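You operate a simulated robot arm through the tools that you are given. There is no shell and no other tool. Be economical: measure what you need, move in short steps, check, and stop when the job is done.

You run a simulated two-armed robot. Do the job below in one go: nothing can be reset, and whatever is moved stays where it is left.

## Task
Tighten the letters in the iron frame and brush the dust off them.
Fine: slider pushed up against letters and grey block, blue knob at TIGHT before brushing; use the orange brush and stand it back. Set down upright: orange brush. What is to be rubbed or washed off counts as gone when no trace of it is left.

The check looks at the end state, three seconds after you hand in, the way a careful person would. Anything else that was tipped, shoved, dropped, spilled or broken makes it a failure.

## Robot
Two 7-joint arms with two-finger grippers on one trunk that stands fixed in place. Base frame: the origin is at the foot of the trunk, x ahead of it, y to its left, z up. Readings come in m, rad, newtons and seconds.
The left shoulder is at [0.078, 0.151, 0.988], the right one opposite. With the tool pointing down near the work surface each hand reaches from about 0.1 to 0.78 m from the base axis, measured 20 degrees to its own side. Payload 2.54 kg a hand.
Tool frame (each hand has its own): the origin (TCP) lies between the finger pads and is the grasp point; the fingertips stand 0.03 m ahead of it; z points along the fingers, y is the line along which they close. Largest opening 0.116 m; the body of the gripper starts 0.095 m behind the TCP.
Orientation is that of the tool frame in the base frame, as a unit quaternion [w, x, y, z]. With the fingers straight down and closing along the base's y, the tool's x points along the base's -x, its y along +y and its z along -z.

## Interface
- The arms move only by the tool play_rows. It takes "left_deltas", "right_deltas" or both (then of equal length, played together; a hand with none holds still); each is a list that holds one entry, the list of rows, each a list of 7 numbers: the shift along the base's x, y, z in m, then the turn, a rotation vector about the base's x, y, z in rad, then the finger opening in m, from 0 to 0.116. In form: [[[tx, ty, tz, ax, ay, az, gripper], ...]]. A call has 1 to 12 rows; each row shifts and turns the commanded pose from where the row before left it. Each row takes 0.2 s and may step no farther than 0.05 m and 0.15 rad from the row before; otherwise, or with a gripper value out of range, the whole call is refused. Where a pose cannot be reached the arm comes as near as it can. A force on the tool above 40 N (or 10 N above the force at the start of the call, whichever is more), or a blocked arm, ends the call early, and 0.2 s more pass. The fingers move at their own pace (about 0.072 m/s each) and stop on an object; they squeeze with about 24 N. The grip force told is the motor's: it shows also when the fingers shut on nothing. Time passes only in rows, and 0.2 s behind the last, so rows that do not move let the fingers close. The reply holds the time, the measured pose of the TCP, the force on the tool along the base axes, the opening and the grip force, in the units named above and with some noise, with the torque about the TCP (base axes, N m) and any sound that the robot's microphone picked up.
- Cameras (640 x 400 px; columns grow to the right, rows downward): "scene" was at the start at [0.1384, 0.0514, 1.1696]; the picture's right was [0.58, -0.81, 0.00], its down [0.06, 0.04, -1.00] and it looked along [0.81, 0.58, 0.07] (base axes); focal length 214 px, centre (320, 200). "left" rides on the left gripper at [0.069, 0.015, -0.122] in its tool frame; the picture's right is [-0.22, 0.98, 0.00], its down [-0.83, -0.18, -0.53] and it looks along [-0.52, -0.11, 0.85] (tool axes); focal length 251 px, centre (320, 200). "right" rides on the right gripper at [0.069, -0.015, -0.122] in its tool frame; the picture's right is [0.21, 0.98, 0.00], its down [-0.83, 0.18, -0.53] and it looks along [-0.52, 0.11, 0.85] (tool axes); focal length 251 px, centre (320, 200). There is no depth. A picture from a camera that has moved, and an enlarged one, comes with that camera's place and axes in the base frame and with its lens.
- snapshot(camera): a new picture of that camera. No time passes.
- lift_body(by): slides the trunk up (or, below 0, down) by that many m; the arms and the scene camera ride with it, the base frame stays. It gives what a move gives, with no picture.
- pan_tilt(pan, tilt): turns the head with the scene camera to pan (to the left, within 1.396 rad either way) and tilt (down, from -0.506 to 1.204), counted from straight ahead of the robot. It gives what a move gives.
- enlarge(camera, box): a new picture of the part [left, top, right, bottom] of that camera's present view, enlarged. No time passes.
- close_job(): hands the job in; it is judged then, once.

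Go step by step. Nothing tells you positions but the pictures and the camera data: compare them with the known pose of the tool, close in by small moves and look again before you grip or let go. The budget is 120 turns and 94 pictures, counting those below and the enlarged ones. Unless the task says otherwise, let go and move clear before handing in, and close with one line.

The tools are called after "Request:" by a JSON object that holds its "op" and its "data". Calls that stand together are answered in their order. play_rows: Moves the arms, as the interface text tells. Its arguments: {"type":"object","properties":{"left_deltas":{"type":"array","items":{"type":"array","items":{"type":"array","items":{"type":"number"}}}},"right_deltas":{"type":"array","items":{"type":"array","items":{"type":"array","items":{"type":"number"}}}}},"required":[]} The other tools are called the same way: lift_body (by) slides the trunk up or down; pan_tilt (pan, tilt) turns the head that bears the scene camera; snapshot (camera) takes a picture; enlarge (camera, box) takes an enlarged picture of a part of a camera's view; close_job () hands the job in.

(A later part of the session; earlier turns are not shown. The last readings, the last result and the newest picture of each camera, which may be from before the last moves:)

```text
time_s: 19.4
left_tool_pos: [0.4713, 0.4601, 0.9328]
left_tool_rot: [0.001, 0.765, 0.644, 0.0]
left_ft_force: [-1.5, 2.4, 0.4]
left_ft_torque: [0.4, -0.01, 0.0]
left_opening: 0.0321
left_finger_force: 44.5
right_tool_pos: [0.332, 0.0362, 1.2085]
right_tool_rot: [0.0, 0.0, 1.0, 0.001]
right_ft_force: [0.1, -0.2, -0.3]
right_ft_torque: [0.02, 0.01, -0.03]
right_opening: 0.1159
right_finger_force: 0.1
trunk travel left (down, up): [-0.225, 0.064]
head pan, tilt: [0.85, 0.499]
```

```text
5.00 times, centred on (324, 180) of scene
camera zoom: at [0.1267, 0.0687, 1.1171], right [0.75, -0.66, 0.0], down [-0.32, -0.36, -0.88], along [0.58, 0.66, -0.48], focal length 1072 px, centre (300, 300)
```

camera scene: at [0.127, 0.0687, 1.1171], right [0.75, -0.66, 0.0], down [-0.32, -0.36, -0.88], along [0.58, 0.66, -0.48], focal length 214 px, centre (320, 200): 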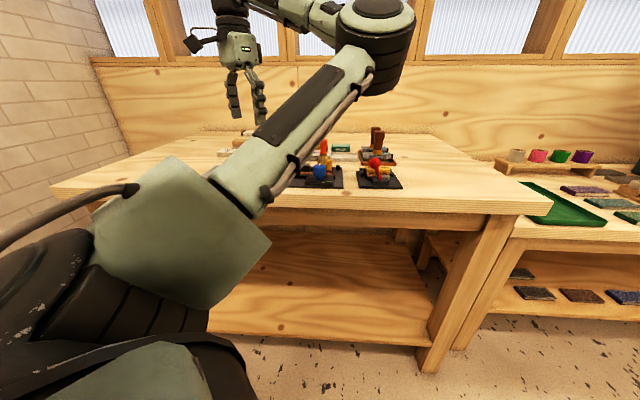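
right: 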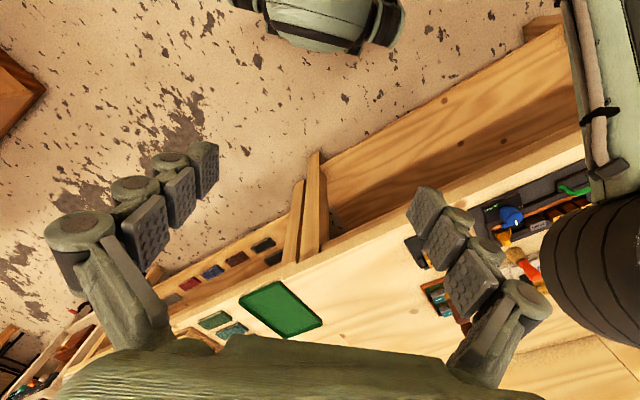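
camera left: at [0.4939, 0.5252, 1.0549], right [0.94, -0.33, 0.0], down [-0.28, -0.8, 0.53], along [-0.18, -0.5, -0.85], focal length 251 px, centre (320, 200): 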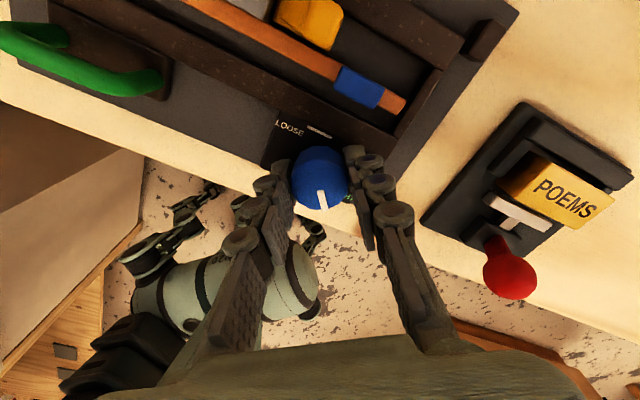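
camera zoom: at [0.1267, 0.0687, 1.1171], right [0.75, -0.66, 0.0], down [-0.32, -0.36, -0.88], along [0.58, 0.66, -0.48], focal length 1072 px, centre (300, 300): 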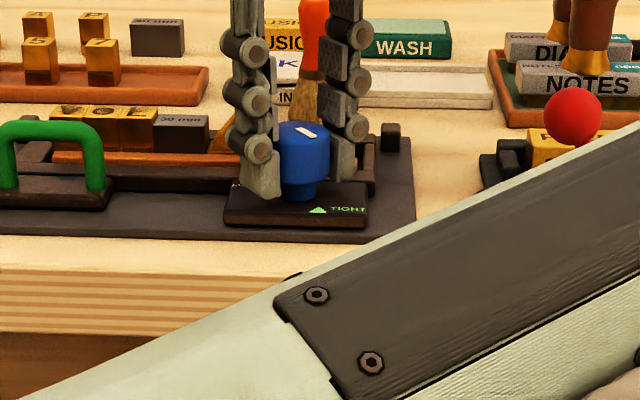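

Request:
{"op": "play_rows", "data": {"left_deltas": [[[0, 0, 0, 0, 0, 0, 0.06], [0, 0, 0, 0, 0, 0, 0.06], [0, 0, 0.03, 0, 0, 0, 0.06], [0, 0, 0.04, 0, 0, 0, 0.06]]]}}

Request:
{"op": "enlarge", "data": {"camera": "scene", "box": [295, 150, 343, 180]}}

Request:
{"op": "enlarge", "data": {"camera": "left", "box": [256, 80, 416, 200]}}

```text
time_s: 20.4
left_tool_pos: [0.4714, 0.4589, 1.0031]
left_tool_rot: [0.002, 0.765, 0.644, 0.001]
left_ft_force: [-0.4, -1.4, 0.7]
left_ft_torque: [0.06, 0.0, -0.01]
left_opening: 0.06
left_finger_force: 0.2
right_tool_pos: [0.3315, 0.0346, 1.2079]
right_tool_rot: [0.0, -0.001, 1.0, 0.0]
right_ft_force: [-0.1, 0.3, -0.4]
right_ft_torque: [0.0, -0.04, 0.01]
right_opening: 0.1161
right_finger_force: 0.2
trunk travel left (down, up): [-0.225, 0.064]
head pan, tilt: [0.85, 0.499]
```

```text
13.33 times, centred on (319, 165) of scene
camera zoom: at [0.1264, 0.0683, 1.1171], right [0.75, -0.66, 0.0], down [-0.32, -0.36, -0.88], along [0.58, 0.66, -0.48], focal length 2860 px, centre (333, 667)
```

zoom: 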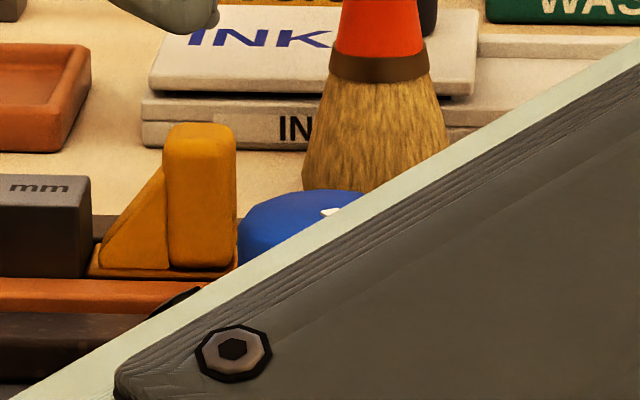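

```text
3.33 times, centred on (336, 140) of left
camera zoom: at [0.4981, 0.5238, 1.1254], right [0.93, -0.38, 0.0], down [-0.32, -0.78, 0.53], along [-0.2, -0.49, -0.85], focal length 838 px, centre (267, 400)
```

zoom: 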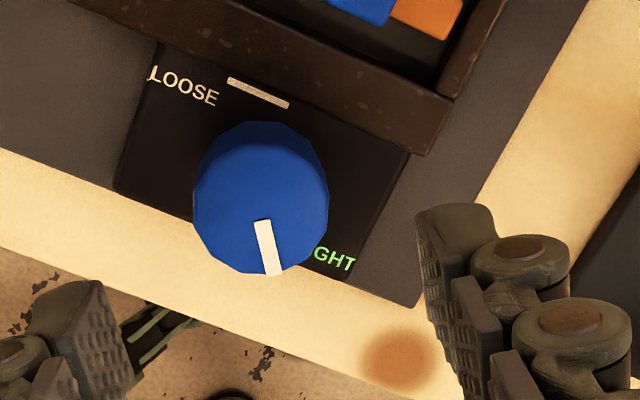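

Pointer appears aimed at the triangle. I'll turn the hand back to view the knob from the front side and confirm.

Request:
{"op": "play_rows", "data": {"left_deltas": [[[0, 0, 0.02, 0, 0, 0.14, 0.06], [0, 0, 0.02, 0, 0, 0.14, 0.06], [0, 0, 0.01, 0, 0, 0.14, 0.06], [0, 0, 0, 0, 0, 0.14, 0.06], [0, 0, 0, 0, 0, 0.14, 0.06], [0, 0, 0, 0, 0, 0.14, 0.06], [0, 0, 0, 0, 0, 0.14, 0.06], [0, 0, 0, 0, 0, 0.14, 0.06], [0, 0, 0, 0, 0, 0.14, 0.06], [0, 0, 0, 0, 0, 0.14, 0.06], [0, 0, 0, 0, 0, 0.14, 0.06], [0, 0, 0, 0, 0, 0.14, 0.06]]]}}

Request:
{"op": "play_rows", "data": {"left_deltas": [[[0.01, 0.005, 0, 0, 0, 0.14, 0.06], [0.01, 0.005, 0, 0, 0, 0.14, 0.06], [0.01, 0.01, 0, 0, 0, 0.14, 0.06], [0.01, 0.01, 0, 0, 0, 0.14, 0.06], [0, 0, 0, 0, 0, 0.14, 0.06], [0, 0, 0, 0, 0, 0.14, 0.06]]]}}

Request:
{"op": "snapshot", "data": {"camera": "left"}}

Request:
{"op": "enlarge", "data": {"camera": "left", "box": [240, 70, 400, 170]}}

```text
time_s: 23.0
left_tool_pos: [0.4707, 0.4607, 1.0531]
left_tool_rot: [0.0, 0.029, 1.0, 0.001]
left_ft_force: [0.0, -0.1, -0.2]
left_ft_torque: [0.01, 0.04, -0.01]
left_opening: 0.0599
left_finger_force: 0.0
right_tool_pos: [0.3312, 0.0346, 1.2089]
right_tool_rot: [-0.001, 0.0, 1.0, 0.001]
right_ft_force: [-0.6, -0.4, -0.2]
right_ft_torque: [-0.01, 0.03, 0.0]
right_opening: 0.1162
right_finger_force: 0.1
trunk travel left (down, up): [-0.225, 0.064]
head pan, tilt: [0.85, 0.499]
```

```text
time_s: 24.4
left_tool_pos: [0.5108, 0.4899, 1.0535]
left_tool_rot: [0.0, -0.381, 0.925, 0.001]
left_ft_force: [-0.3, 0.1, 0.0]
left_ft_torque: [0.01, 0.02, 0.01]
left_opening: 0.0598
left_finger_force: 0.1
right_tool_pos: [0.3318, 0.0352, 1.2081]
right_tool_rot: [-0.001, 0.0, 1.0, 0.001]
right_ft_force: [-1.2, -0.4, -0.3]
right_ft_torque: [-0.02, -0.05, -0.03]
right_opening: 0.116
right_finger_force: 0.0
trunk travel left (down, up): [-0.225, 0.064]
head pan, tilt: [0.85, 0.499]
```

```text
52 pictures are left
camera left: at [0.4516, 0.4504, 1.1747], right [-0.54, 0.84, 0.0], down [0.71, 0.45, 0.53], along [0.45, 0.29, -0.85], focal length 251 px, centre (320, 200)
```

left: 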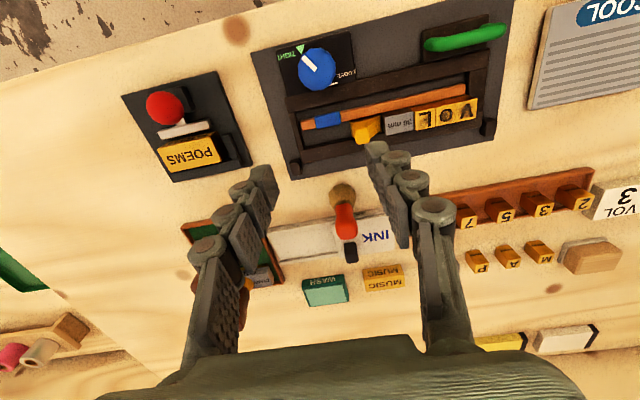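

```text
4.00 times, centred on (320, 120) of left
camera zoom: at [0.4516, 0.4504, 1.1747], right [-0.54, 0.84, 0.0], down [0.71, 0.45, 0.53], along [0.45, 0.29, -0.85], focal length 1006 px, centre (320, 520)
```

zoom: 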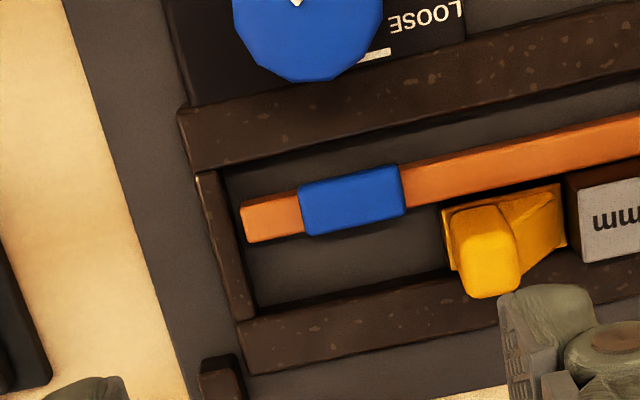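

Turning the knob moved the orange bar toward the letters – so the mechanism works. Checking knob and bar more closely.

Request:
{"op": "enlarge", "data": {"camera": "left", "box": [270, 30, 366, 90]}}

Request:
{"op": "enlarge", "data": {"camera": "left", "box": [340, 70, 500, 170]}}

```text
6.67 times, centred on (318, 60) of left
camera zoom: at [0.4516, 0.4504, 1.1747], right [-0.54, 0.84, 0.0], down [0.71, 0.45, 0.53], along [0.45, 0.29, -0.85], focal length 1676 px, centre (333, 1133)
```

zoom: 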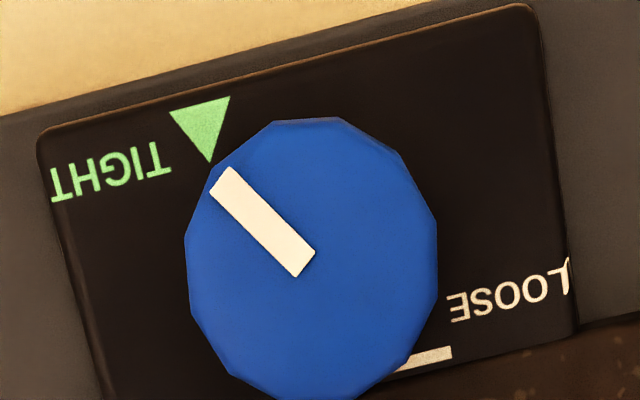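

```text
4.00 times, centred on (420, 120) of left
camera zoom: at [0.4516, 0.4504, 1.1747], right [-0.54, 0.84, 0.0], down [0.71, 0.45, 0.53], along [0.45, 0.29, -0.85], focal length 1006 px, centre (-80, 520)
```

zoom: 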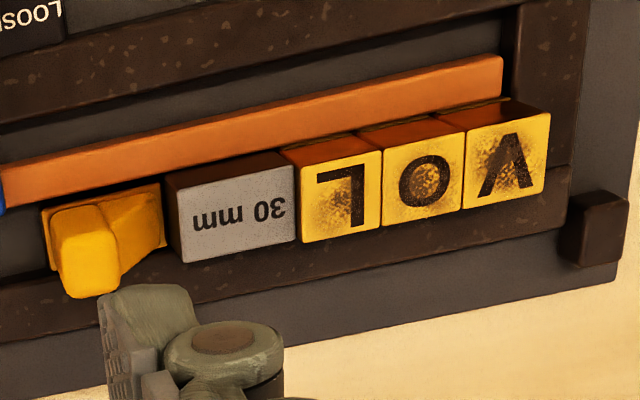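

Pointer direction (−101°) matches the triangle, and letters are clamped. Now to the brush at about (0.582, 0.570).

Request:
{"op": "play_rows", "data": {"left_deltas": [[[0.024, 0.027, 0, 0, 0, 0, 0.08], [0.024, 0.027, 0, 0, 0, 0, 0.08], [0.0232, 0.026, 0, 0, 0, 0, 0.08], [0, 0, -0.02, 0, 0, 0, 0.08]]]}}

Request:
{"op": "snapshot", "data": {"camera": "left"}}

Request:
{"op": "enlarge", "data": {"camera": "scene", "box": [260, 120, 420, 220]}}

```text
time_s: 25.4
left_tool_pos: [0.5748, 0.5682, 1.0304]
left_tool_rot: [0.0, -0.38, 0.925, 0.0]
left_ft_force: [-0.8, 0.1, -0.1]
left_ft_torque: [-0.01, 0.0, -0.02]
left_opening: 0.0801
left_finger_force: 0.1
left hand out of reach, approached as far as the arm can: row 3
right_tool_pos: [0.3323, 0.035, 1.208]
right_tool_rot: [0.0, 0.0, 1.0, 0.001]
right_ft_force: [-0.2, 1.4, 0.6]
right_ft_torque: [-0.06, 0.01, 0.02]
right_opening: 0.1159
right_finger_force: 0.0
trunk travel left (down, up): [-0.225, 0.064]
head pan, tilt: [0.85, 0.499]
```

```text
48 pictures are left
camera left: at [0.515, 0.5293, 1.1521], right [-0.53, 0.85, 0.0], down [0.72, 0.45, 0.53], along [0.45, 0.29, -0.85], focal length 251 px, centre (320, 200)
```

left: 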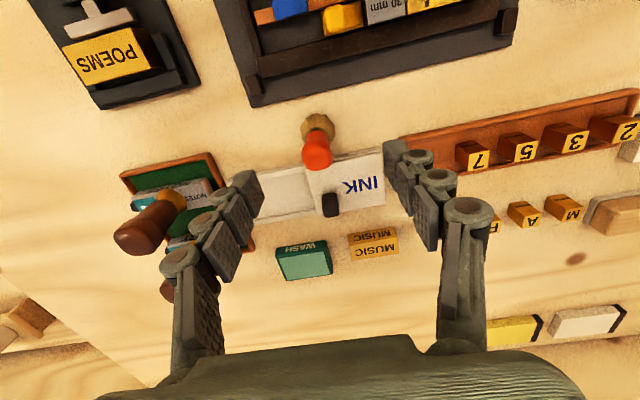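

```text
4.00 times, centred on (340, 170) of scene
camera zoom: at [0.1269, 0.0688, 1.117], right [0.75, -0.66, 0.0], down [-0.32, -0.36, -0.88], along [0.58, 0.66, -0.48], focal length 858 px, centre (240, 320)
```

zoom: 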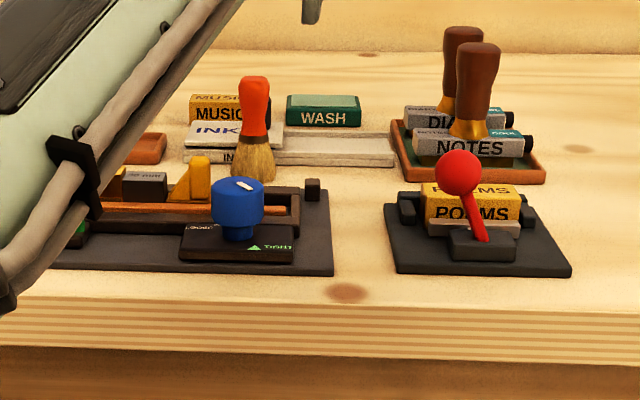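

Request:
{"op": "play_rows", "data": {"left_deltas": [[[0, 0, -0.02, 0, 0, 0, 0.08], [0.004, 0.002, -0.015, 0, 0, 0, 0.08], [0.004, 0.002, 0, 0, 0, 0, 0.08], [0.003, 0.001, 0, 0, 0, 0, 0.08], [0, 0, 0, 0, 0, 0, 0.08]]]}}

Request:
{"op": "snapshot", "data": {"camera": "left"}}

```text
time_s: 26.6
left_tool_pos: [0.5862, 0.5729, 0.9947]
left_tool_rot: [0.0, -0.38, 0.925, 0.001]
left_ft_force: [0.1, 0.6, 0.4]
left_ft_torque: [0.0, -0.02, 0.02]
left_opening: 0.0802
left_finger_force: 0.0
right_tool_pos: [0.3309, 0.036, 1.208]
right_tool_rot: [-0.001, 0.0, 1.0, 0.001]
right_ft_force: [0.0, 0.0, 0.1]
right_ft_torque: [0.01, 0.01, -0.04]
right_opening: 0.1159
right_finger_force: 0.1
trunk travel left (down, up): [-0.225, 0.064]
head pan, tilt: [0.85, 0.499]
```

```text
46 pictures are left
camera left: at [0.5269, 0.5332, 1.1167], right [-0.53, 0.85, 0.0], down [0.72, 0.45, 0.53], along [0.45, 0.29, -0.85], focal length 251 px, centre (320, 200)
```

left: 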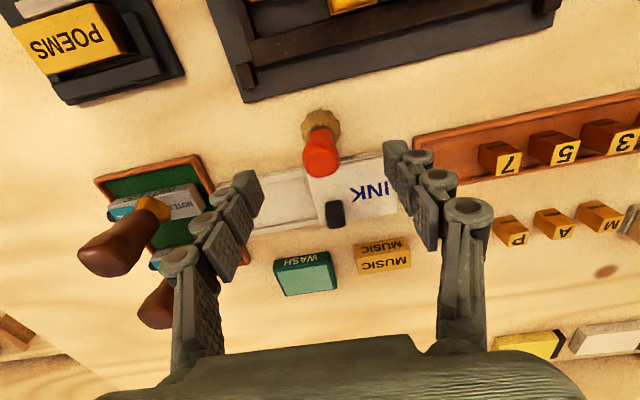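

Request:
{"op": "play_rows", "data": {"left_deltas": [[[-0.002, -0.002, -0.02, 0, 0, 0, 0.08], [0, 0, -0.02, 0, 0, 0, 0.08], [0, 0, -0.016, 0, 0, 0, 0.08]]]}}

Request:
{"op": "snapshot", "data": {"camera": "left"}}

Request:
{"op": "enlarge", "data": {"camera": "scene", "box": [270, 120, 398, 200]}}

```text
time_s: 27.4
left_tool_pos: [0.5851, 0.57, 0.938]
left_tool_rot: [0.0, -0.379, 0.925, 0.001]
left_ft_force: [-0.2, -1.0, 0.7]
left_ft_torque: [0.01, -0.01, 0.05]
left_opening: 0.0799
left_finger_force: 0.0
right_tool_pos: [0.3318, 0.0366, 1.2089]
right_tool_rot: [0.0, 0.0, 1.0, 0.0]
right_ft_force: [-0.3, -0.6, -0.5]
right_ft_torque: [-0.04, -0.01, 0.03]
right_opening: 0.1159
right_finger_force: 0.1
trunk travel left (down, up): [-0.225, 0.064]
head pan, tilt: [0.85, 0.499]
```

```text
45 pictures are left
camera left: at [0.5251, 0.5311, 1.0604], right [-0.53, 0.85, 0.0], down [0.72, 0.45, 0.53], along [0.45, 0.29, -0.85], focal length 251 px, centre (320, 200)
```

left: 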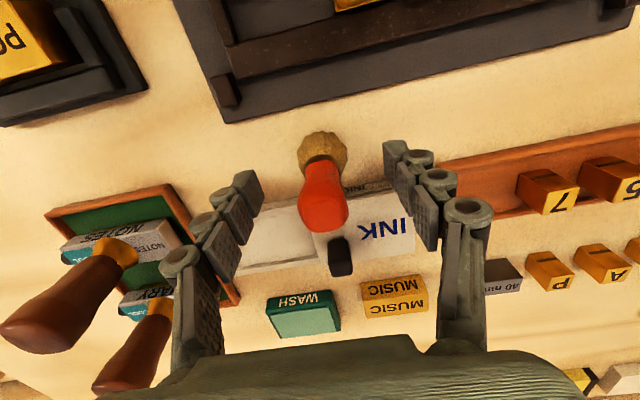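

```text
5.00 times, centred on (334, 160) of scene
camera zoom: at [0.1269, 0.0687, 1.1171], right [0.75, -0.66, 0.0], down [-0.32, -0.36, -0.88], along [0.58, 0.66, -0.48], focal length 1072 px, centre (250, 400)
```

zoom: 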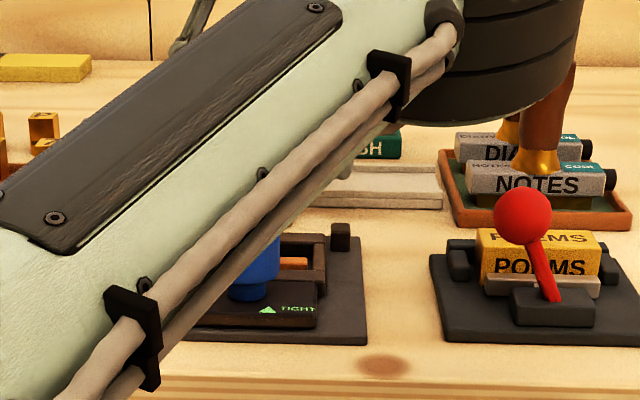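

Request:
{"op": "play_rows", "data": {"left_deltas": [[[0, 0, 0, 0, 0, 0, 0.01], [0, 0, 0, 0, 0, 0, 0.01], [0, 0, 0, 0, 0, 0, 0.01], [0, 0, 0, 0, 0, 0, 0.01]]]}}

Request:
{"op": "snapshot", "data": {"camera": "left"}}

```text
time_s: 28.4
left_tool_pos: [0.5839, 0.5695, 0.9382]
left_tool_rot: [-0.001, -0.379, 0.925, 0.0]
left_ft_force: [-0.8, -0.1, -0.3]
left_ft_torque: [0.05, 0.02, 0.0]
left_opening: 0.0333
left_finger_force: 24.2
right_tool_pos: [0.3313, 0.0357, 1.2077]
right_tool_rot: [-0.001, 0.0, 1.0, 0.001]
right_ft_force: [-0.8, 0.4, -1.2]
right_ft_torque: [-0.03, -0.01, -0.01]
right_opening: 0.1161
right_finger_force: 0.1
trunk travel left (down, up): [-0.225, 0.064]
head pan, tilt: [0.85, 0.499]
```

```text
43 pictures are left
camera left: at [0.5252, 0.5312, 1.0605], right [-0.53, 0.85, 0.0], down [0.72, 0.45, 0.53], along [0.45, 0.29, -0.85], focal length 251 px, centre (320, 200)
```

left: 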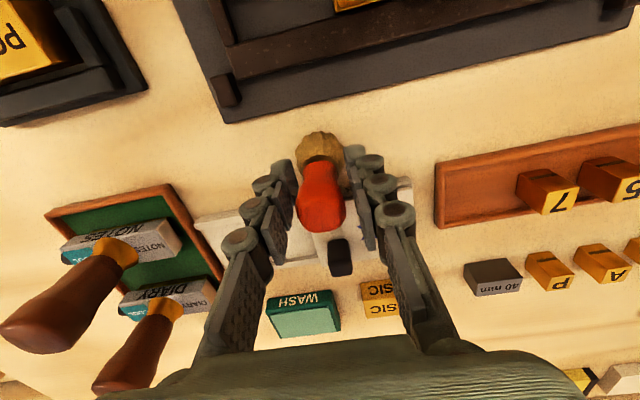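

Brush is gripped. Lift it and carry over the letters (O at about (0.4355, 0.591), faces at z≈0.915).

Request:
{"op": "play_rows", "data": {"left_deltas": [[[0, 0, 0.015, 0, 0, 0, 0.01], [0, 0, 0.02, 0, 0, 0, 0.01], [0, 0, 0.02, 0, 0, 0, 0.01], [-0.02, 0, 0.02, 0, 0, 0, 0.01], [-0.02, 0.005, 0.01, 0, 0, 0, 0.01], [-0.03, 0.005, 0, 0, 0, 0, 0.01], [-0.03, 0.005, 0, 0, 0, 0, 0.01], [-0.03, 0.005, 0, 0, 0, 0, 0.01], [-0.018, 0.001, 0, 0, 0, 0, 0.01], [0, 0, 0, 0, 0, 0, 0.01]]]}}

Request:
{"op": "snapshot", "data": {"camera": "left"}}

Request:
{"op": "snapshot", "data": {"camera": "scene"}}

```text
time_s: 30.6
left_tool_pos: [0.4353, 0.5899, 1.0236]
left_tool_rot: [0.0, -0.379, 0.925, 0.001]
left_ft_force: [-0.4, 0.5, -0.9]
left_ft_torque: [0.02, 0.0, 0.0]
left_opening: 0.0336
left_finger_force: 24.2
right_tool_pos: [0.3311, 0.0357, 1.2097]
right_tool_rot: [-0.001, 0.0, 1.0, 0.001]
right_ft_force: [0.8, 0.1, -0.2]
right_ft_torque: [0.02, 0.05, -0.01]
right_opening: 0.116
right_finger_force: 0.1
trunk travel left (down, up): [-0.225, 0.064]
head pan, tilt: [0.85, 0.499]
```

```text
42 pictures are left
camera left: at [0.377, 0.5517, 1.1453], right [-0.53, 0.85, 0.0], down [0.72, 0.45, 0.53], along [0.45, 0.29, -0.85], focal length 251 px, centre (320, 200)
```

left: 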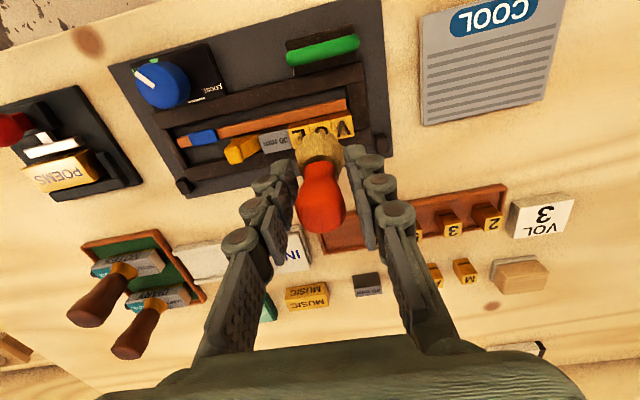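

```text
41 pictures are left
camera scene: at [0.1269, 0.0687, 1.117], right [0.75, -0.66, 0.0], down [-0.32, -0.36, -0.88], along [0.58, 0.66, -0.48], focal length 214 px, centre (320, 200)
```

scene: 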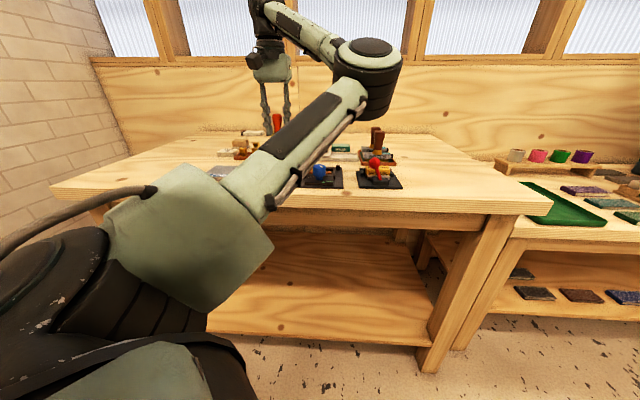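

Positioned over O. Descend gently until the bristles touch.

Request:
{"op": "play_rows", "data": {"left_deltas": [[[0, 0.001, -0.012, 0, 0, 0, 0.01], [0, 0, -0.012, 0, 0, 0, 0.01], [0, 0, -0.004, 0, 0, 0, 0.01]]]}}

Request:
{"op": "enlarge", "data": {"camera": "left", "box": [240, 80, 400, 180]}}

Request:
{"op": "enlarge", "data": {"camera": "scene", "box": [230, 110, 358, 190]}}

```text
time_s: 31.4
left_tool_pos: [0.4381, 0.5916, 0.9948]
left_tool_rot: [0.0, -0.38, 0.925, 0.0]
left_ft_force: [-0.3, -0.2, -0.3]
left_ft_torque: [0.0, 0.0, 0.01]
left_opening: 0.0334
left_finger_force: 24.0
right_tool_pos: [0.3328, 0.0369, 1.2077]
right_tool_rot: [0.001, 0.0, 1.0, 0.001]
right_ft_force: [0.4, 0.1, -0.7]
right_ft_torque: [0.0, -0.01, 0.04]
right_opening: 0.1159
right_finger_force: 0.1
trunk travel left (down, up): [-0.225, 0.064]
head pan, tilt: [0.85, 0.499]
```

```text
4.00 times, centred on (320, 130) of left
camera zoom: at [0.3775, 0.5531, 1.1171], right [-0.53, 0.85, 0.0], down [0.72, 0.45, 0.53], along [0.45, 0.29, -0.85], focal length 1006 px, centre (320, 480)
```

zoom: 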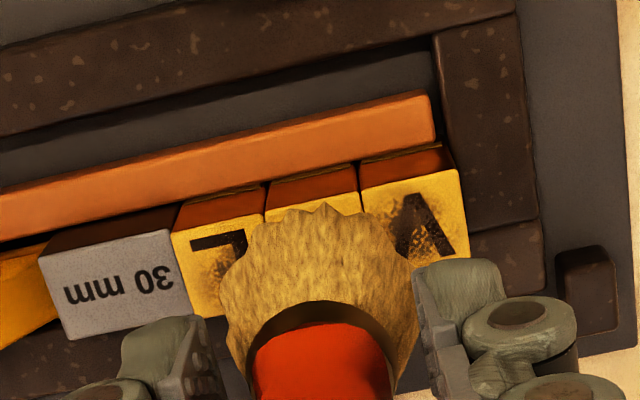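

```text
5.00 times, centred on (294, 150) of scene
camera zoom: at [0.1269, 0.0687, 1.1171], right [0.75, -0.66, 0.0], down [-0.32, -0.36, -0.88], along [0.58, 0.66, -0.48], focal length 1072 px, centre (450, 450)
```

zoom: 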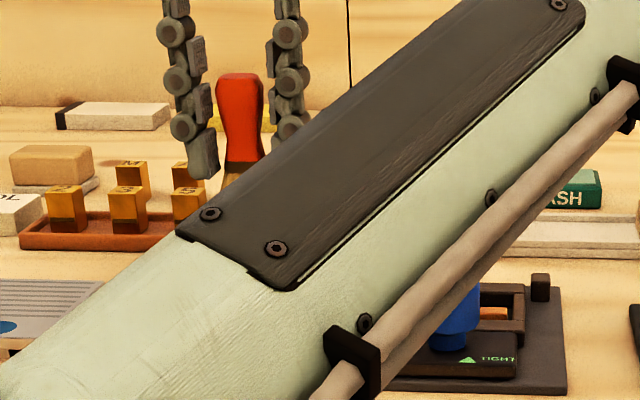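

Request:
{"op": "play_rows", "data": {"left_deltas": [[[0, 0, -0.002, 0, 0, 0, 0.01], [0, 0, -0.002, 0, 0, 0, 0.01]]]}}

Request:
{"op": "enlarge", "data": {"camera": "left", "box": [256, 90, 384, 170]}}

```text
time_s: 32.0
left_tool_pos: [0.4371, 0.5921, 0.9909]
left_tool_rot: [-0.001, -0.38, 0.925, 0.001]
left_ft_force: [0.7, 0.0, -1.2]
left_ft_torque: [-0.02, -0.01, -0.01]
left_opening: 0.0332
left_finger_force: 24.3
right_tool_pos: [0.3319, 0.0357, 1.2093]
right_tool_rot: [0.0, 0.0, 1.0, 0.001]
right_ft_force: [0.3, 0.5, -0.3]
right_ft_torque: [0.01, -0.03, 0.01]
right_opening: 0.1163
right_finger_force: 0.1
trunk travel left (down, up): [-0.225, 0.064]
head pan, tilt: [0.85, 0.499]
```

```text
5.00 times, centred on (320, 130) of left
camera zoom: at [0.3776, 0.5529, 1.1135], right [-0.53, 0.85, 0.0], down [0.72, 0.45, 0.53], along [0.45, 0.29, -0.85], focal length 1257 px, centre (320, 550)
```

zoom: 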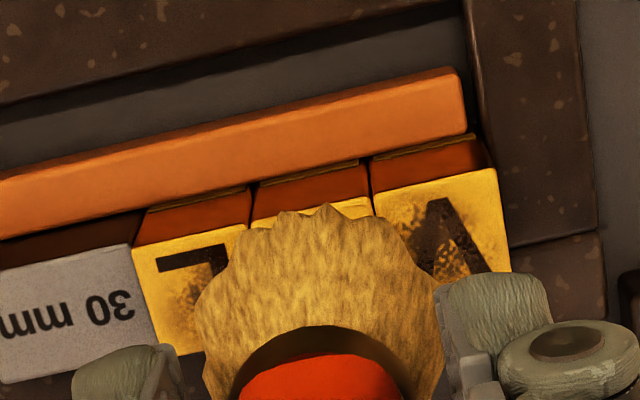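

Request:
{"op": "play_rows", "data": {"left_deltas": [[[0, 0, -0.0015, 0, 0, 0, 0.01], [0, 0, -0.0015, 0, 0, 0, 0.01], [0, 0, 0, 0, 0, 0, 0.01]]]}}

```text
time_s: 32.8
left_tool_pos: [0.4366, 0.5923, 0.9885]
left_tool_rot: [-0.001, -0.379, 0.925, 0.001]
left_ft_force: [0.1, 0.3, -1.0]
left_ft_torque: [0.02, 0.02, 0.01]
left_opening: 0.0334
left_finger_force: 23.8
right_tool_pos: [0.3312, 0.0367, 1.2092]
right_tool_rot: [0.0, 0.0, 1.0, 0.001]
right_ft_force: [0.0, -0.8, -0.6]
right_ft_torque: [0.02, 0.01, 0.02]
right_opening: 0.116
right_finger_force: 0.1
trunk travel left (down, up): [-0.225, 0.064]
head pan, tilt: [0.85, 0.499]
```

Try a sweep along the row and see whether dust comes off.

Request:
{"op": "play_rows", "data": {"left_deltas": [[[-0.007, 0.007, 0, 0, 0, 0, 0.01], [-0.009, 0.009, 0, 0, 0, 0, 0.01], [0.009, -0.009, 0, 0, 0, 0, 0.01], [0.009, -0.009, 0, 0, 0, 0, 0.01], [0.009, -0.009, 0, 0, 0, 0, 0.01], [0.006, -0.006, 0, 0, 0, 0, 0.01]]]}}

Request:
{"op": "enlarge", "data": {"camera": "left", "box": [256, 70, 416, 170]}}

```text
time_s: 34.2
left_tool_pos: [0.4546, 0.5762, 0.9882]
left_tool_rot: [0.0, -0.379, 0.925, 0.0]
left_ft_force: [-0.1, 0.4, -0.3]
left_ft_torque: [-0.01, -0.02, 0.01]
left_opening: 0.0333
left_finger_force: 23.7
right_tool_pos: [0.3317, 0.0355, 1.2084]
right_tool_rot: [0.001, 0.0, 1.0, 0.0]
right_ft_force: [-1.0, 1.0, 0.0]
right_ft_torque: [-0.03, 0.02, 0.0]
right_opening: 0.1159
right_finger_force: 0.0
trunk travel left (down, up): [-0.225, 0.064]
head pan, tilt: [0.85, 0.499]
```

```text
4.00 times, centred on (336, 120) of left
camera zoom: at [0.3944, 0.5359, 1.1107], right [-0.53, 0.85, 0.0], down [0.72, 0.45, 0.53], along [0.45, 0.29, -0.85], focal length 1006 px, centre (256, 520)
```

zoom: 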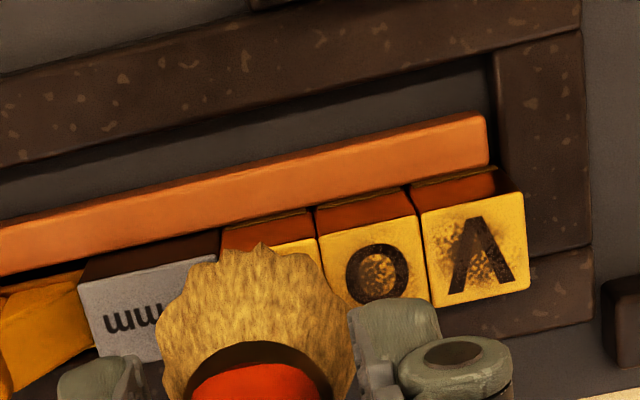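

Still dusty; bristles aren't quite in contact. Lower in small steps.

Request:
{"op": "play_rows", "data": {"left_deltas": [[[0, 0, -0.0015, 0, 0, 0, 0.01], [0, 0, -0.0015, 0, 0, 0, 0.01], [0, 0, 0, 0, 0, 0, 0.01]]]}}

Request:
{"op": "play_rows", "data": {"left_deltas": [[[-0.008, 0.008, 0, 0, 0, 0, 0.01], [-0.009, 0.009, 0, 0, 0, 0, 0.01], [-0.009, 0.009, 0, 0, 0, 0, 0.01], [-0.008, 0.008, 0, 0, 0, 0, 0.01], [0.009, -0.009, 0, 0, 0, 0, 0.01], [0.009, -0.009, 0, 0, 0, 0, 0.01], [0.009, -0.009, 0, 0, 0, 0, 0.01], [0.009, -0.009, 0, 0, 0, 0, 0.01]]]}}

Request:
{"op": "enlarge", "data": {"camera": "left", "box": [256, 70, 416, 170]}}

```text
time_s: 35.0
left_tool_pos: [0.4549, 0.5757, 0.9846]
left_tool_rot: [0.0, -0.379, 0.925, 0.001]
left_ft_force: [-0.4, 0.2, -0.7]
left_ft_torque: [-0.01, -0.04, 0.0]
left_opening: 0.0332
left_finger_force: 24.1
right_tool_pos: [0.3311, 0.0356, 1.2096]
right_tool_rot: [0.001, 0.0, 1.0, 0.001]
right_ft_force: [-0.2, 0.6, 0.6]
right_ft_torque: [-0.02, 0.02, -0.05]
right_opening: 0.116
right_finger_force: 0.0
trunk travel left (down, up): [-0.225, 0.064]
head pan, tilt: [0.85, 0.499]
```

```text
time_s: 36.8
left_tool_pos: [0.4565, 0.574, 0.9864]
left_tool_rot: [0.0, -0.379, 0.925, 0.001]
left_ft_force: [0.9, -0.5, -1.1]
left_ft_torque: [-0.01, 0.01, 0.0]
left_opening: 0.0336
left_finger_force: 24.3
right_tool_pos: [0.3319, 0.0361, 1.2079]
right_tool_rot: [0.0, 0.0, 1.0, 0.002]
right_ft_force: [0.0, -0.8, -0.6]
right_ft_torque: [-0.03, -0.02, -0.01]
right_opening: 0.1162
right_finger_force: 0.1
trunk travel left (down, up): [-0.225, 0.064]
head pan, tilt: [0.85, 0.499]
```

```text
4.00 times, centred on (336, 120) of left
camera zoom: at [0.3963, 0.5337, 1.1078], right [-0.53, 0.85, 0.0], down [0.72, 0.45, 0.53], along [0.45, 0.29, -0.85], focal length 1006 px, centre (256, 520)
```

zoom: 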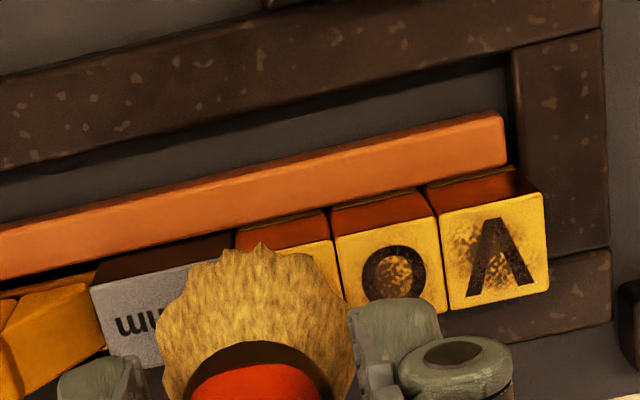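

Request:
{"op": "play_rows", "data": {"left_deltas": [[[0, 0, -0.0015, 0, 0, 0, 0.01], [0, 0, -0.0015, 0, 0, 0, 0.01], [0, 0, -0.001, 0, 0, 0, 0.01], [0, 0, 0, 0, 0, 0, 0.01]]]}}

Request:
{"op": "play_rows", "data": {"left_deltas": [[[-0.005, 0.005, 0, 0, 0, 0, 0.01], [-0.005, 0.005, 0, 0, 0, 0, 0.01], [0.005, -0.005, 0, 0, 0, 0, 0.01], [0.005, -0.005, 0, 0, 0, 0, 0.01]]]}}

Request:
{"op": "enlarge", "data": {"camera": "left", "box": [256, 70, 416, 170]}}

```text
time_s: 37.8
left_tool_pos: [0.4559, 0.5728, 0.9806]
left_tool_rot: [0.001, -0.38, 0.925, 0.0]
left_ft_force: [-0.1, 0.4, -0.7]
left_ft_torque: [0.0, -0.02, 0.01]
left_opening: 0.0331
left_finger_force: 24.0
right_tool_pos: [0.3316, 0.0358, 1.2087]
right_tool_rot: [0.0, 0.001, 1.0, 0.0]
right_ft_force: [0.0, 0.1, 0.4]
right_ft_torque: [0.01, -0.01, -0.02]
right_opening: 0.1159
right_finger_force: 0.1
trunk travel left (down, up): [-0.225, 0.064]
head pan, tilt: [0.85, 0.499]
```

```text
time_s: 38.8
left_tool_pos: [0.4555, 0.572, 0.9826]
left_tool_rot: [0.001, -0.379, 0.926, 0.001]
left_ft_force: [0.1, -0.6, -0.9]
left_ft_torque: [-0.01, 0.03, -0.01]
left_opening: 0.0333
left_finger_force: 24.2
right_tool_pos: [0.3312, 0.0354, 1.2086]
right_tool_rot: [0.0, 0.0, 1.0, 0.001]
right_ft_force: [0.4, 0.8, 0.6]
right_ft_torque: [0.02, -0.01, -0.01]
right_opening: 0.1158
right_finger_force: 0.1
trunk travel left (down, up): [-0.225, 0.064]
head pan, tilt: [0.85, 0.499]
```

```text
4.00 times, centred on (336, 120) of left
camera zoom: at [0.3964, 0.534, 1.1036], right [-0.53, 0.85, 0.0], down [0.72, 0.45, 0.53], along [0.45, 0.29, -0.85], focal length 1006 px, centre (256, 520)
```

zoom: 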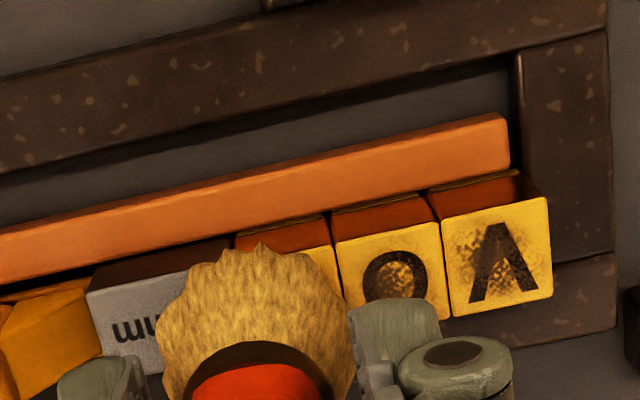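

Rechecking geometry, the table is nearer z 0.88, so bristles end about 0.058 below the TCP; I need roughly 6 mm more.

Request:
{"op": "play_rows", "data": {"left_deltas": [[[0, 0.001, -0.0015, 0, 0, 0, 0.01], [0, 0.001, -0.0015, 0, 0, 0, 0.01], [0, 0, -0.001, 0, 0, 0, 0.01], [0, 0, -0.001, 0, 0, 0, 0.01], [0, 0, 0, 0, 0, 0, 0.01]]]}}

Request:
{"op": "play_rows", "data": {"left_deltas": [[[0, 0, -0.001, 0, 0, 0, 0.01], [0, 0, -0.001, 0, 0, 0, 0.01], [0, 0, 0, 0, 0, 0, 0.01]]]}}

```text
time_s: 40.0
left_tool_pos: [0.4573, 0.5748, 0.9769]
left_tool_rot: [-0.001, -0.379, 0.925, 0.001]
left_ft_force: [-0.6, 0.0, 0.0]
left_ft_torque: [0.0, 0.01, -0.03]
left_opening: 0.0333
left_finger_force: 23.9
right_tool_pos: [0.3316, 0.0358, 1.2084]
right_tool_rot: [0.0, 0.0, 1.0, 0.001]
right_ft_force: [-0.4, 0.3, 0.2]
right_ft_torque: [0.01, -0.04, 0.05]
right_opening: 0.1161
right_finger_force: 0.1
trunk travel left (down, up): [-0.225, 0.064]
head pan, tilt: [0.85, 0.499]
```

```text
time_s: 40.8
left_tool_pos: [0.4553, 0.5746, 0.9745]
left_tool_rot: [0.0, -0.379, 0.925, 0.0]
left_ft_force: [-0.2, 1.6, -0.1]
left_ft_torque: [0.01, 0.01, 0.0]
left_opening: 0.0331
left_finger_force: 23.9
right_tool_pos: [0.3314, 0.0355, 1.2076]
right_tool_rot: [0.0, 0.0, 1.0, 0.001]
right_ft_force: [0.6, 0.7, -0.6]
right_ft_torque: [-0.03, 0.0, 0.03]
right_opening: 0.1161
right_finger_force: 0.0
trunk travel left (down, up): [-0.225, 0.064]
head pan, tilt: [0.85, 0.499]
```

Request:
{"op": "play_rows", "data": {"left_deltas": [[[-0.007, 0.007, 0, 0, 0, 0, 0.01], [-0.008, 0.008, 0, 0, 0, 0, 0.01], [-0.008, 0.008, 0, 0, 0, 0, 0.01], [-0.008, 0.008, 0, 0, 0, 0, 0.01], [0.008, -0.008, 0, 0, 0, 0, 0.01], [0.008, -0.008, 0, 0, 0, 0, 0.01], [0.008, -0.008, 0, 0, 0, 0, 0.01], [0.008, -0.008, 0, 0, 0, 0, 0.01]]]}}

Request:
{"op": "enlarge", "data": {"camera": "left", "box": [256, 70, 416, 170]}}

```text
time_s: 42.6
left_tool_pos: [0.458, 0.5733, 0.9739]
left_tool_rot: [0.0, -0.379, 0.925, 0.001]
left_ft_force: [-0.9, -0.6, -1.4]
left_ft_torque: [0.0, 0.02, -0.01]
left_opening: 0.0331
left_finger_force: 23.7
right_tool_pos: [0.331, 0.0356, 1.2081]
right_tool_rot: [0.0, 0.0, 1.0, 0.001]
right_ft_force: [-0.4, 0.7, 1.4]
right_ft_torque: [-0.01, -0.01, 0.03]
right_opening: 0.1158
right_finger_force: 0.1
trunk travel left (down, up): [-0.225, 0.064]
head pan, tilt: [0.85, 0.499]
```

```text
4.00 times, centred on (336, 120) of left
camera zoom: at [0.3978, 0.5347, 1.0966], right [-0.53, 0.85, 0.0], down [0.72, 0.45, 0.53], along [0.45, 0.29, -0.85], focal length 1006 px, centre (256, 520)
```

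zoom: 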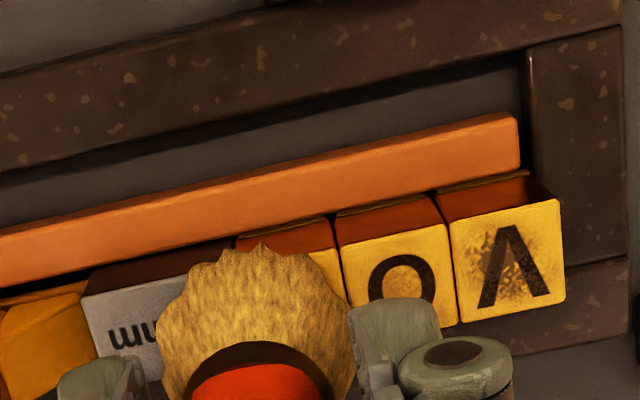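

Contact works – O came clean. More strokes covering V and L with sideways offsets.

Request:
{"op": "play_rows", "data": {"left_deltas": [[[-0.003, -0.003, -0.001, 0, 0, 0, 0.01], [-0.01, 0.01, 0, 0, 0, 0, 0.01], [-0.01, 0.01, 0, 0, 0, 0, 0.01], [-0.01, 0.01, 0, 0, 0, 0, 0.01], [-0.008, 0.008, 0, 0, 0, 0, 0.01], [0.003, 0.003, 0, 0, 0, 0, 0.01], [0.008, -0.008, 0, 0, 0, 0, 0.01], [-0.008, 0.008, 0, 0, 0, 0, 0.01], [0.008, -0.008, 0, 0, 0, 0, 0.01], [-0.008, 0.008, 0, 0, 0, 0, 0.01], [-0.003, -0.003, 0, 0, 0, 0, 0.01], [0.008, -0.008, 0, 0, 0, 0, 0.01]]]}}

Request:
{"op": "play_rows", "data": {"left_deltas": [[[0.003, 0.003, 0, 0, 0, 0, 0.01], [0.008, -0.008, 0, 0, 0, 0, 0.01], [0.008, -0.008, 0, 0, 0, 0, 0.01], [0.008, -0.008, 0, 0, 0, 0, 0.01], [0.004, -0.004, 0, 0, 0, 0, 0.01], [-0.003, -0.003, 0, 0, 0, 0, 0.01], [-0.008, 0.008, 0, 0, 0, 0, 0.01], [0.008, -0.008, 0, 0, 0, 0, 0.01], [0.002, 0.002, 0, 0, 0, 0, 0.01], [-0.008, 0.008, 0, 0, 0, 0, 0.01], [0.004, -0.004, 0, 0, 0, 0, 0.01]]]}}

Request:
{"op": "enlarge", "data": {"camera": "left", "box": [256, 70, 416, 170]}}

```text
time_s: 45.2
left_tool_pos: [0.4234, 0.6016, 0.9745]
left_tool_rot: [0.0, -0.38, 0.925, 0.002]
left_ft_force: [-1.4, 1.3, 7.9]
left_ft_torque: [0.12, 0.09, 0.02]
left_opening: 0.0333
left_finger_force: 23.8
right_tool_pos: [0.3301, 0.0348, 1.2086]
right_tool_rot: [-0.001, 0.001, 1.0, 0.001]
right_ft_force: [0.2, 0.8, -0.3]
right_ft_torque: [-0.01, 0.0, 0.03]
right_opening: 0.116
right_finger_force: 0.1
trunk travel left (down, up): [-0.225, 0.064]
head pan, tilt: [0.85, 0.499]
```

```text
time_s: 47.6
left_tool_pos: [0.4493, 0.579, 0.9743]
left_tool_rot: [0.0, -0.379, 0.926, 0.0]
left_ft_force: [-1.2, 2.6, 4.9]
left_ft_torque: [0.06, 0.03, 0.0]
left_opening: 0.0331
left_finger_force: 23.9
right_tool_pos: [0.3294, 0.0348, 1.2083]
right_tool_rot: [0.0, 0.0, 1.0, 0.0]
right_ft_force: [0.6, -0.1, -0.5]
right_ft_torque: [0.02, -0.02, -0.03]
right_opening: 0.116
right_finger_force: 0.1
trunk travel left (down, up): [-0.225, 0.064]
head pan, tilt: [0.85, 0.499]
```

```text
4.00 times, centred on (336, 120) of left
camera zoom: at [0.3896, 0.5403, 1.0963], right [-0.53, 0.85, 0.0], down [0.72, 0.45, 0.53], along [0.45, 0.29, -0.85], focal length 1006 px, centre (256, 520)
```

zoom: 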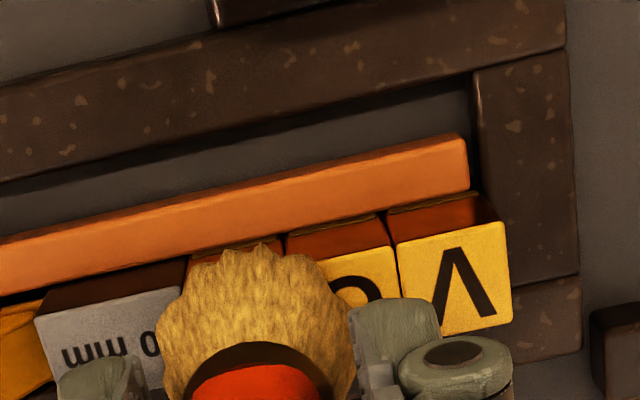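

V looks clean. Lift and inspect all three.

Request:
{"op": "play_rows", "data": {"left_deltas": [[[0, 0, 0.02, 0, 0, 0, 0.01], [0, 0, 0.025, 0, 0, 0, 0.01], [0.02, 0.02, 0.01, 0, 0, 0, 0.01], [0.02, 0.02, 0, 0, 0, 0, 0.01], [0, 0, 0, 0, 0, 0, 0.01]]]}}

Request:
{"op": "snapshot", "data": {"camera": "left"}}

Request:
{"op": "enlarge", "data": {"camera": "left", "box": [240, 40, 400, 140]}}

```text
time_s: 48.8
left_tool_pos: [0.4901, 0.6182, 1.0278]
left_tool_rot: [-0.001, -0.38, 0.925, 0.002]
left_ft_force: [0.6, 0.1, -0.5]
left_ft_torque: [0.01, -0.01, -0.01]
left_opening: 0.0333
left_finger_force: 24.2
right_tool_pos: [0.3314, 0.0364, 1.2092]
right_tool_rot: [0.0, 0.001, 1.0, 0.001]
right_ft_force: [0.1, -0.3, -1.2]
right_ft_torque: [0.02, -0.01, 0.02]
right_opening: 0.1159
right_finger_force: 0.0
trunk travel left (down, up): [-0.225, 0.064]
head pan, tilt: [0.85, 0.499]
```

```text
32 pictures are left
camera left: at [0.4299, 0.5797, 1.1506], right [-0.53, 0.85, 0.0], down [0.72, 0.45, 0.53], along [0.45, 0.29, -0.85], focal length 251 px, centre (320, 200)
```

left: 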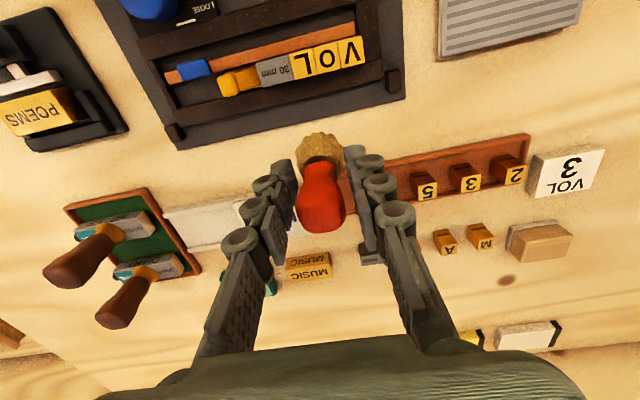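

```text
4.00 times, centred on (320, 90) of left
camera zoom: at [0.4299, 0.5797, 1.1506], right [-0.53, 0.85, 0.0], down [0.72, 0.45, 0.53], along [0.45, 0.29, -0.85], focal length 1006 px, centre (320, 640)
```

zoom: 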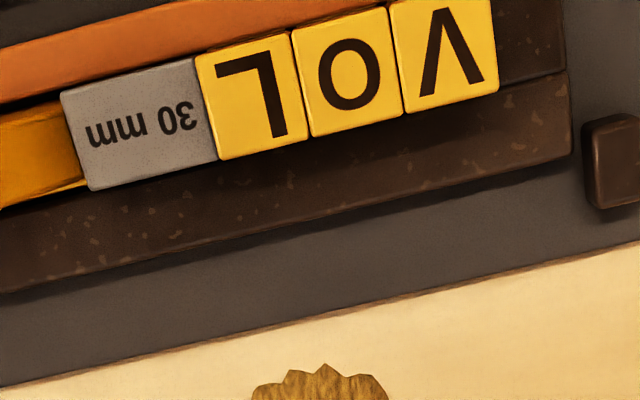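

Request:
{"op": "enlarge", "data": {"camera": "left", "box": [284, 30, 372, 85]}}

```text
7.27 times, centred on (328, 58) of left
camera zoom: at [0.4299, 0.5797, 1.1506], right [-0.53, 0.85, 0.0], down [0.72, 0.45, 0.53], along [0.45, 0.29, -0.85], focal length 1829 px, centre (262, 1236)
```

zoom: 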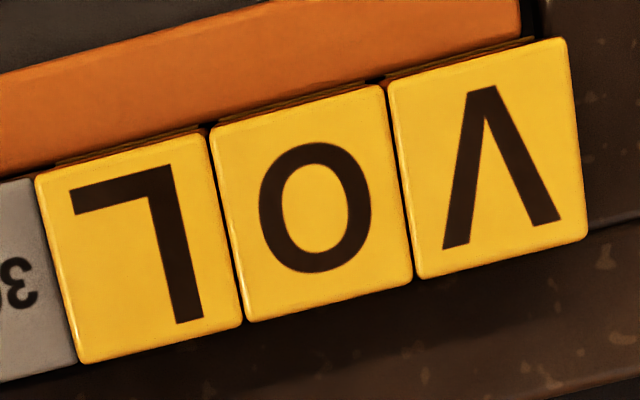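

All letters are clean. Bring the brush back to its standing place.

Request:
{"op": "play_rows", "data": {"left_deltas": [[[0.01, -0.005, -0.02, 0, 0, 0, 0.01], [0.028, -0.0145, -0.01, 0, 0, 0, 0.01], [0.028, -0.0145, -0.01, 0, 0, 0, 0.01], [0.028, -0.0147, 0, 0, 0, 0, 0.01], [0, 0, -0.02, 0, 0, 0, 0.01], [0, 0, 0, 0, 0, 0, 0.01]]]}}

Request:
{"op": "snapshot", "data": {"camera": "left"}}

```text
time_s: 50.2
left_tool_pos: [0.5842, 0.5719, 0.9689]
left_tool_rot: [0.0, -0.38, 0.925, 0.001]
left_ft_force: [-0.3, 0.1, -1.6]
left_ft_torque: [0.0, 0.01, 0.02]
left_opening: 0.0332
left_finger_force: 24.3
right_tool_pos: [0.3312, 0.0362, 1.2084]
right_tool_rot: [0.0, 0.001, 1.0, 0.001]
right_ft_force: [-0.1, 0.9, 0.3]
right_ft_torque: [0.02, -0.01, -0.01]
right_opening: 0.116
right_finger_force: 0.0
trunk travel left (down, up): [-0.225, 0.064]
head pan, tilt: [0.85, 0.499]
```

```text
29 pictures are left
camera left: at [0.524, 0.5316, 1.0903], right [-0.53, 0.85, 0.0], down [0.72, 0.45, 0.53], along [0.45, 0.29, -0.85], focal length 251 px, centre (320, 200)
```

left: 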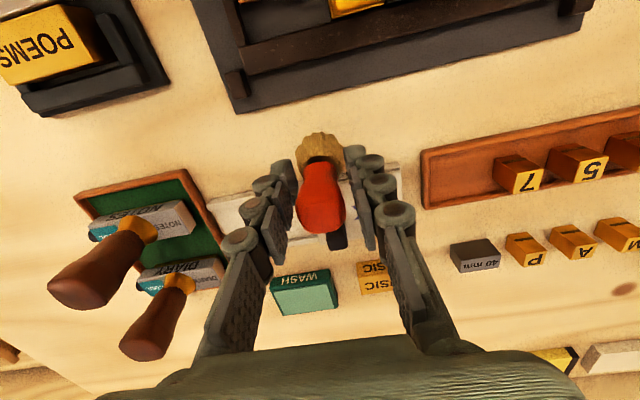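

Request:
{"op": "play_rows", "data": {"left_deltas": [[[0, -0.0015, -0.012, 0, 0, 0, 0.01], [0, 0, -0.012, 0, 0, 0, 0.01], [0, 0, -0.003, 0, 0, 0, 0.01], [0, 0, 0, 0, 0, 0, 0.01]]]}}

```text
time_s: 51.2
left_tool_pos: [0.5841, 0.569, 0.9398]
left_tool_rot: [0.0, -0.379, 0.925, 0.0]
left_ft_force: [0.5, 0.0, -0.9]
left_ft_torque: [0.0, 0.0, 0.03]
left_opening: 0.0334
left_finger_force: 24.1
right_tool_pos: [0.3306, 0.0366, 1.2085]
right_tool_rot: [0.001, 0.001, 1.0, 0.0]
right_ft_force: [0.0, -0.2, 0.1]
right_ft_torque: [-0.03, -0.01, -0.02]
right_opening: 0.1161
right_finger_force: 0.2
trunk travel left (down, up): [-0.225, 0.064]
head pan, tilt: [0.85, 0.499]
```

Request:
{"op": "play_rows", "data": {"left_deltas": [[[0, 0, -0.001, 0, 0, 0, 0.01], [0, 0, -0.001, 0, 0, 0, 0.01], [0, 0, 0, 0, 0, 0, 0.01]]]}}

Request:
{"op": "snapshot", "data": {"camera": "left"}}

```text
time_s: 52.0
left_tool_pos: [0.5842, 0.5689, 0.9402]
left_tool_rot: [-0.001, -0.38, 0.925, 0.001]
left_ft_force: [0.9, -0.6, -0.7]
left_ft_torque: [-0.01, 0.0, 0.0]
left_opening: 0.0335
left_finger_force: 23.5
right_tool_pos: [0.3305, 0.0363, 1.209]
right_tool_rot: [0.001, 0.0, 1.0, 0.001]
right_ft_force: [0.1, 0.0, 0.2]
right_ft_torque: [0.0, 0.03, -0.01]
right_opening: 0.1162
right_finger_force: 0.1
trunk travel left (down, up): [-0.225, 0.064]
head pan, tilt: [0.85, 0.499]
```

```text
28 pictures are left
camera left: at [0.5242, 0.5298, 1.0616], right [-0.53, 0.85, 0.0], down [0.72, 0.45, 0.53], along [0.45, 0.29, -0.85], focal length 251 px, centre (320, 200)
```

left: 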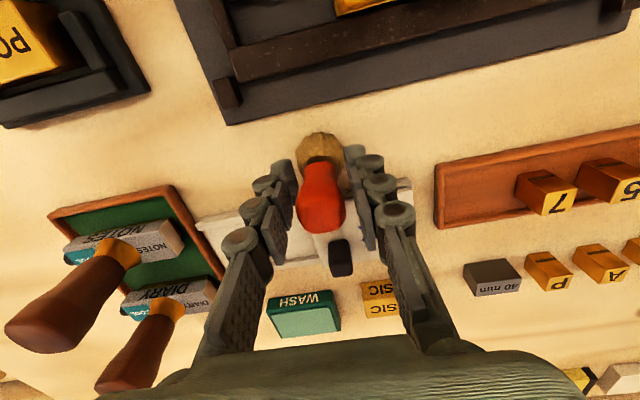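

Request:
{"op": "play_rows", "data": {"left_deltas": [[[0, 0, -0.001, 0, 0, 0, 0.01], [0, 0, -0.001, 0, 0, 0, 0.01], [0, 0, 0, 0, 0, 0, 0.01]]]}}

```text
time_s: 52.8
left_tool_pos: [0.5826, 0.569, 0.937]
left_tool_rot: [0.001, -0.38, 0.925, 0.001]
left_ft_force: [0.9, 2.3, 4.0]
left_ft_torque: [0.02, -0.09, 0.02]
left_opening: 0.0333
left_finger_force: 24.1
right_tool_pos: [0.3311, 0.0364, 1.2087]
right_tool_rot: [0.0, 0.0, 1.0, 0.001]
right_ft_force: [1.1, 0.3, -0.5]
right_ft_torque: [0.02, 0.0, -0.02]
right_opening: 0.1159
right_finger_force: 0.0
trunk travel left (down, up): [-0.225, 0.064]
head pan, tilt: [0.85, 0.499]
```

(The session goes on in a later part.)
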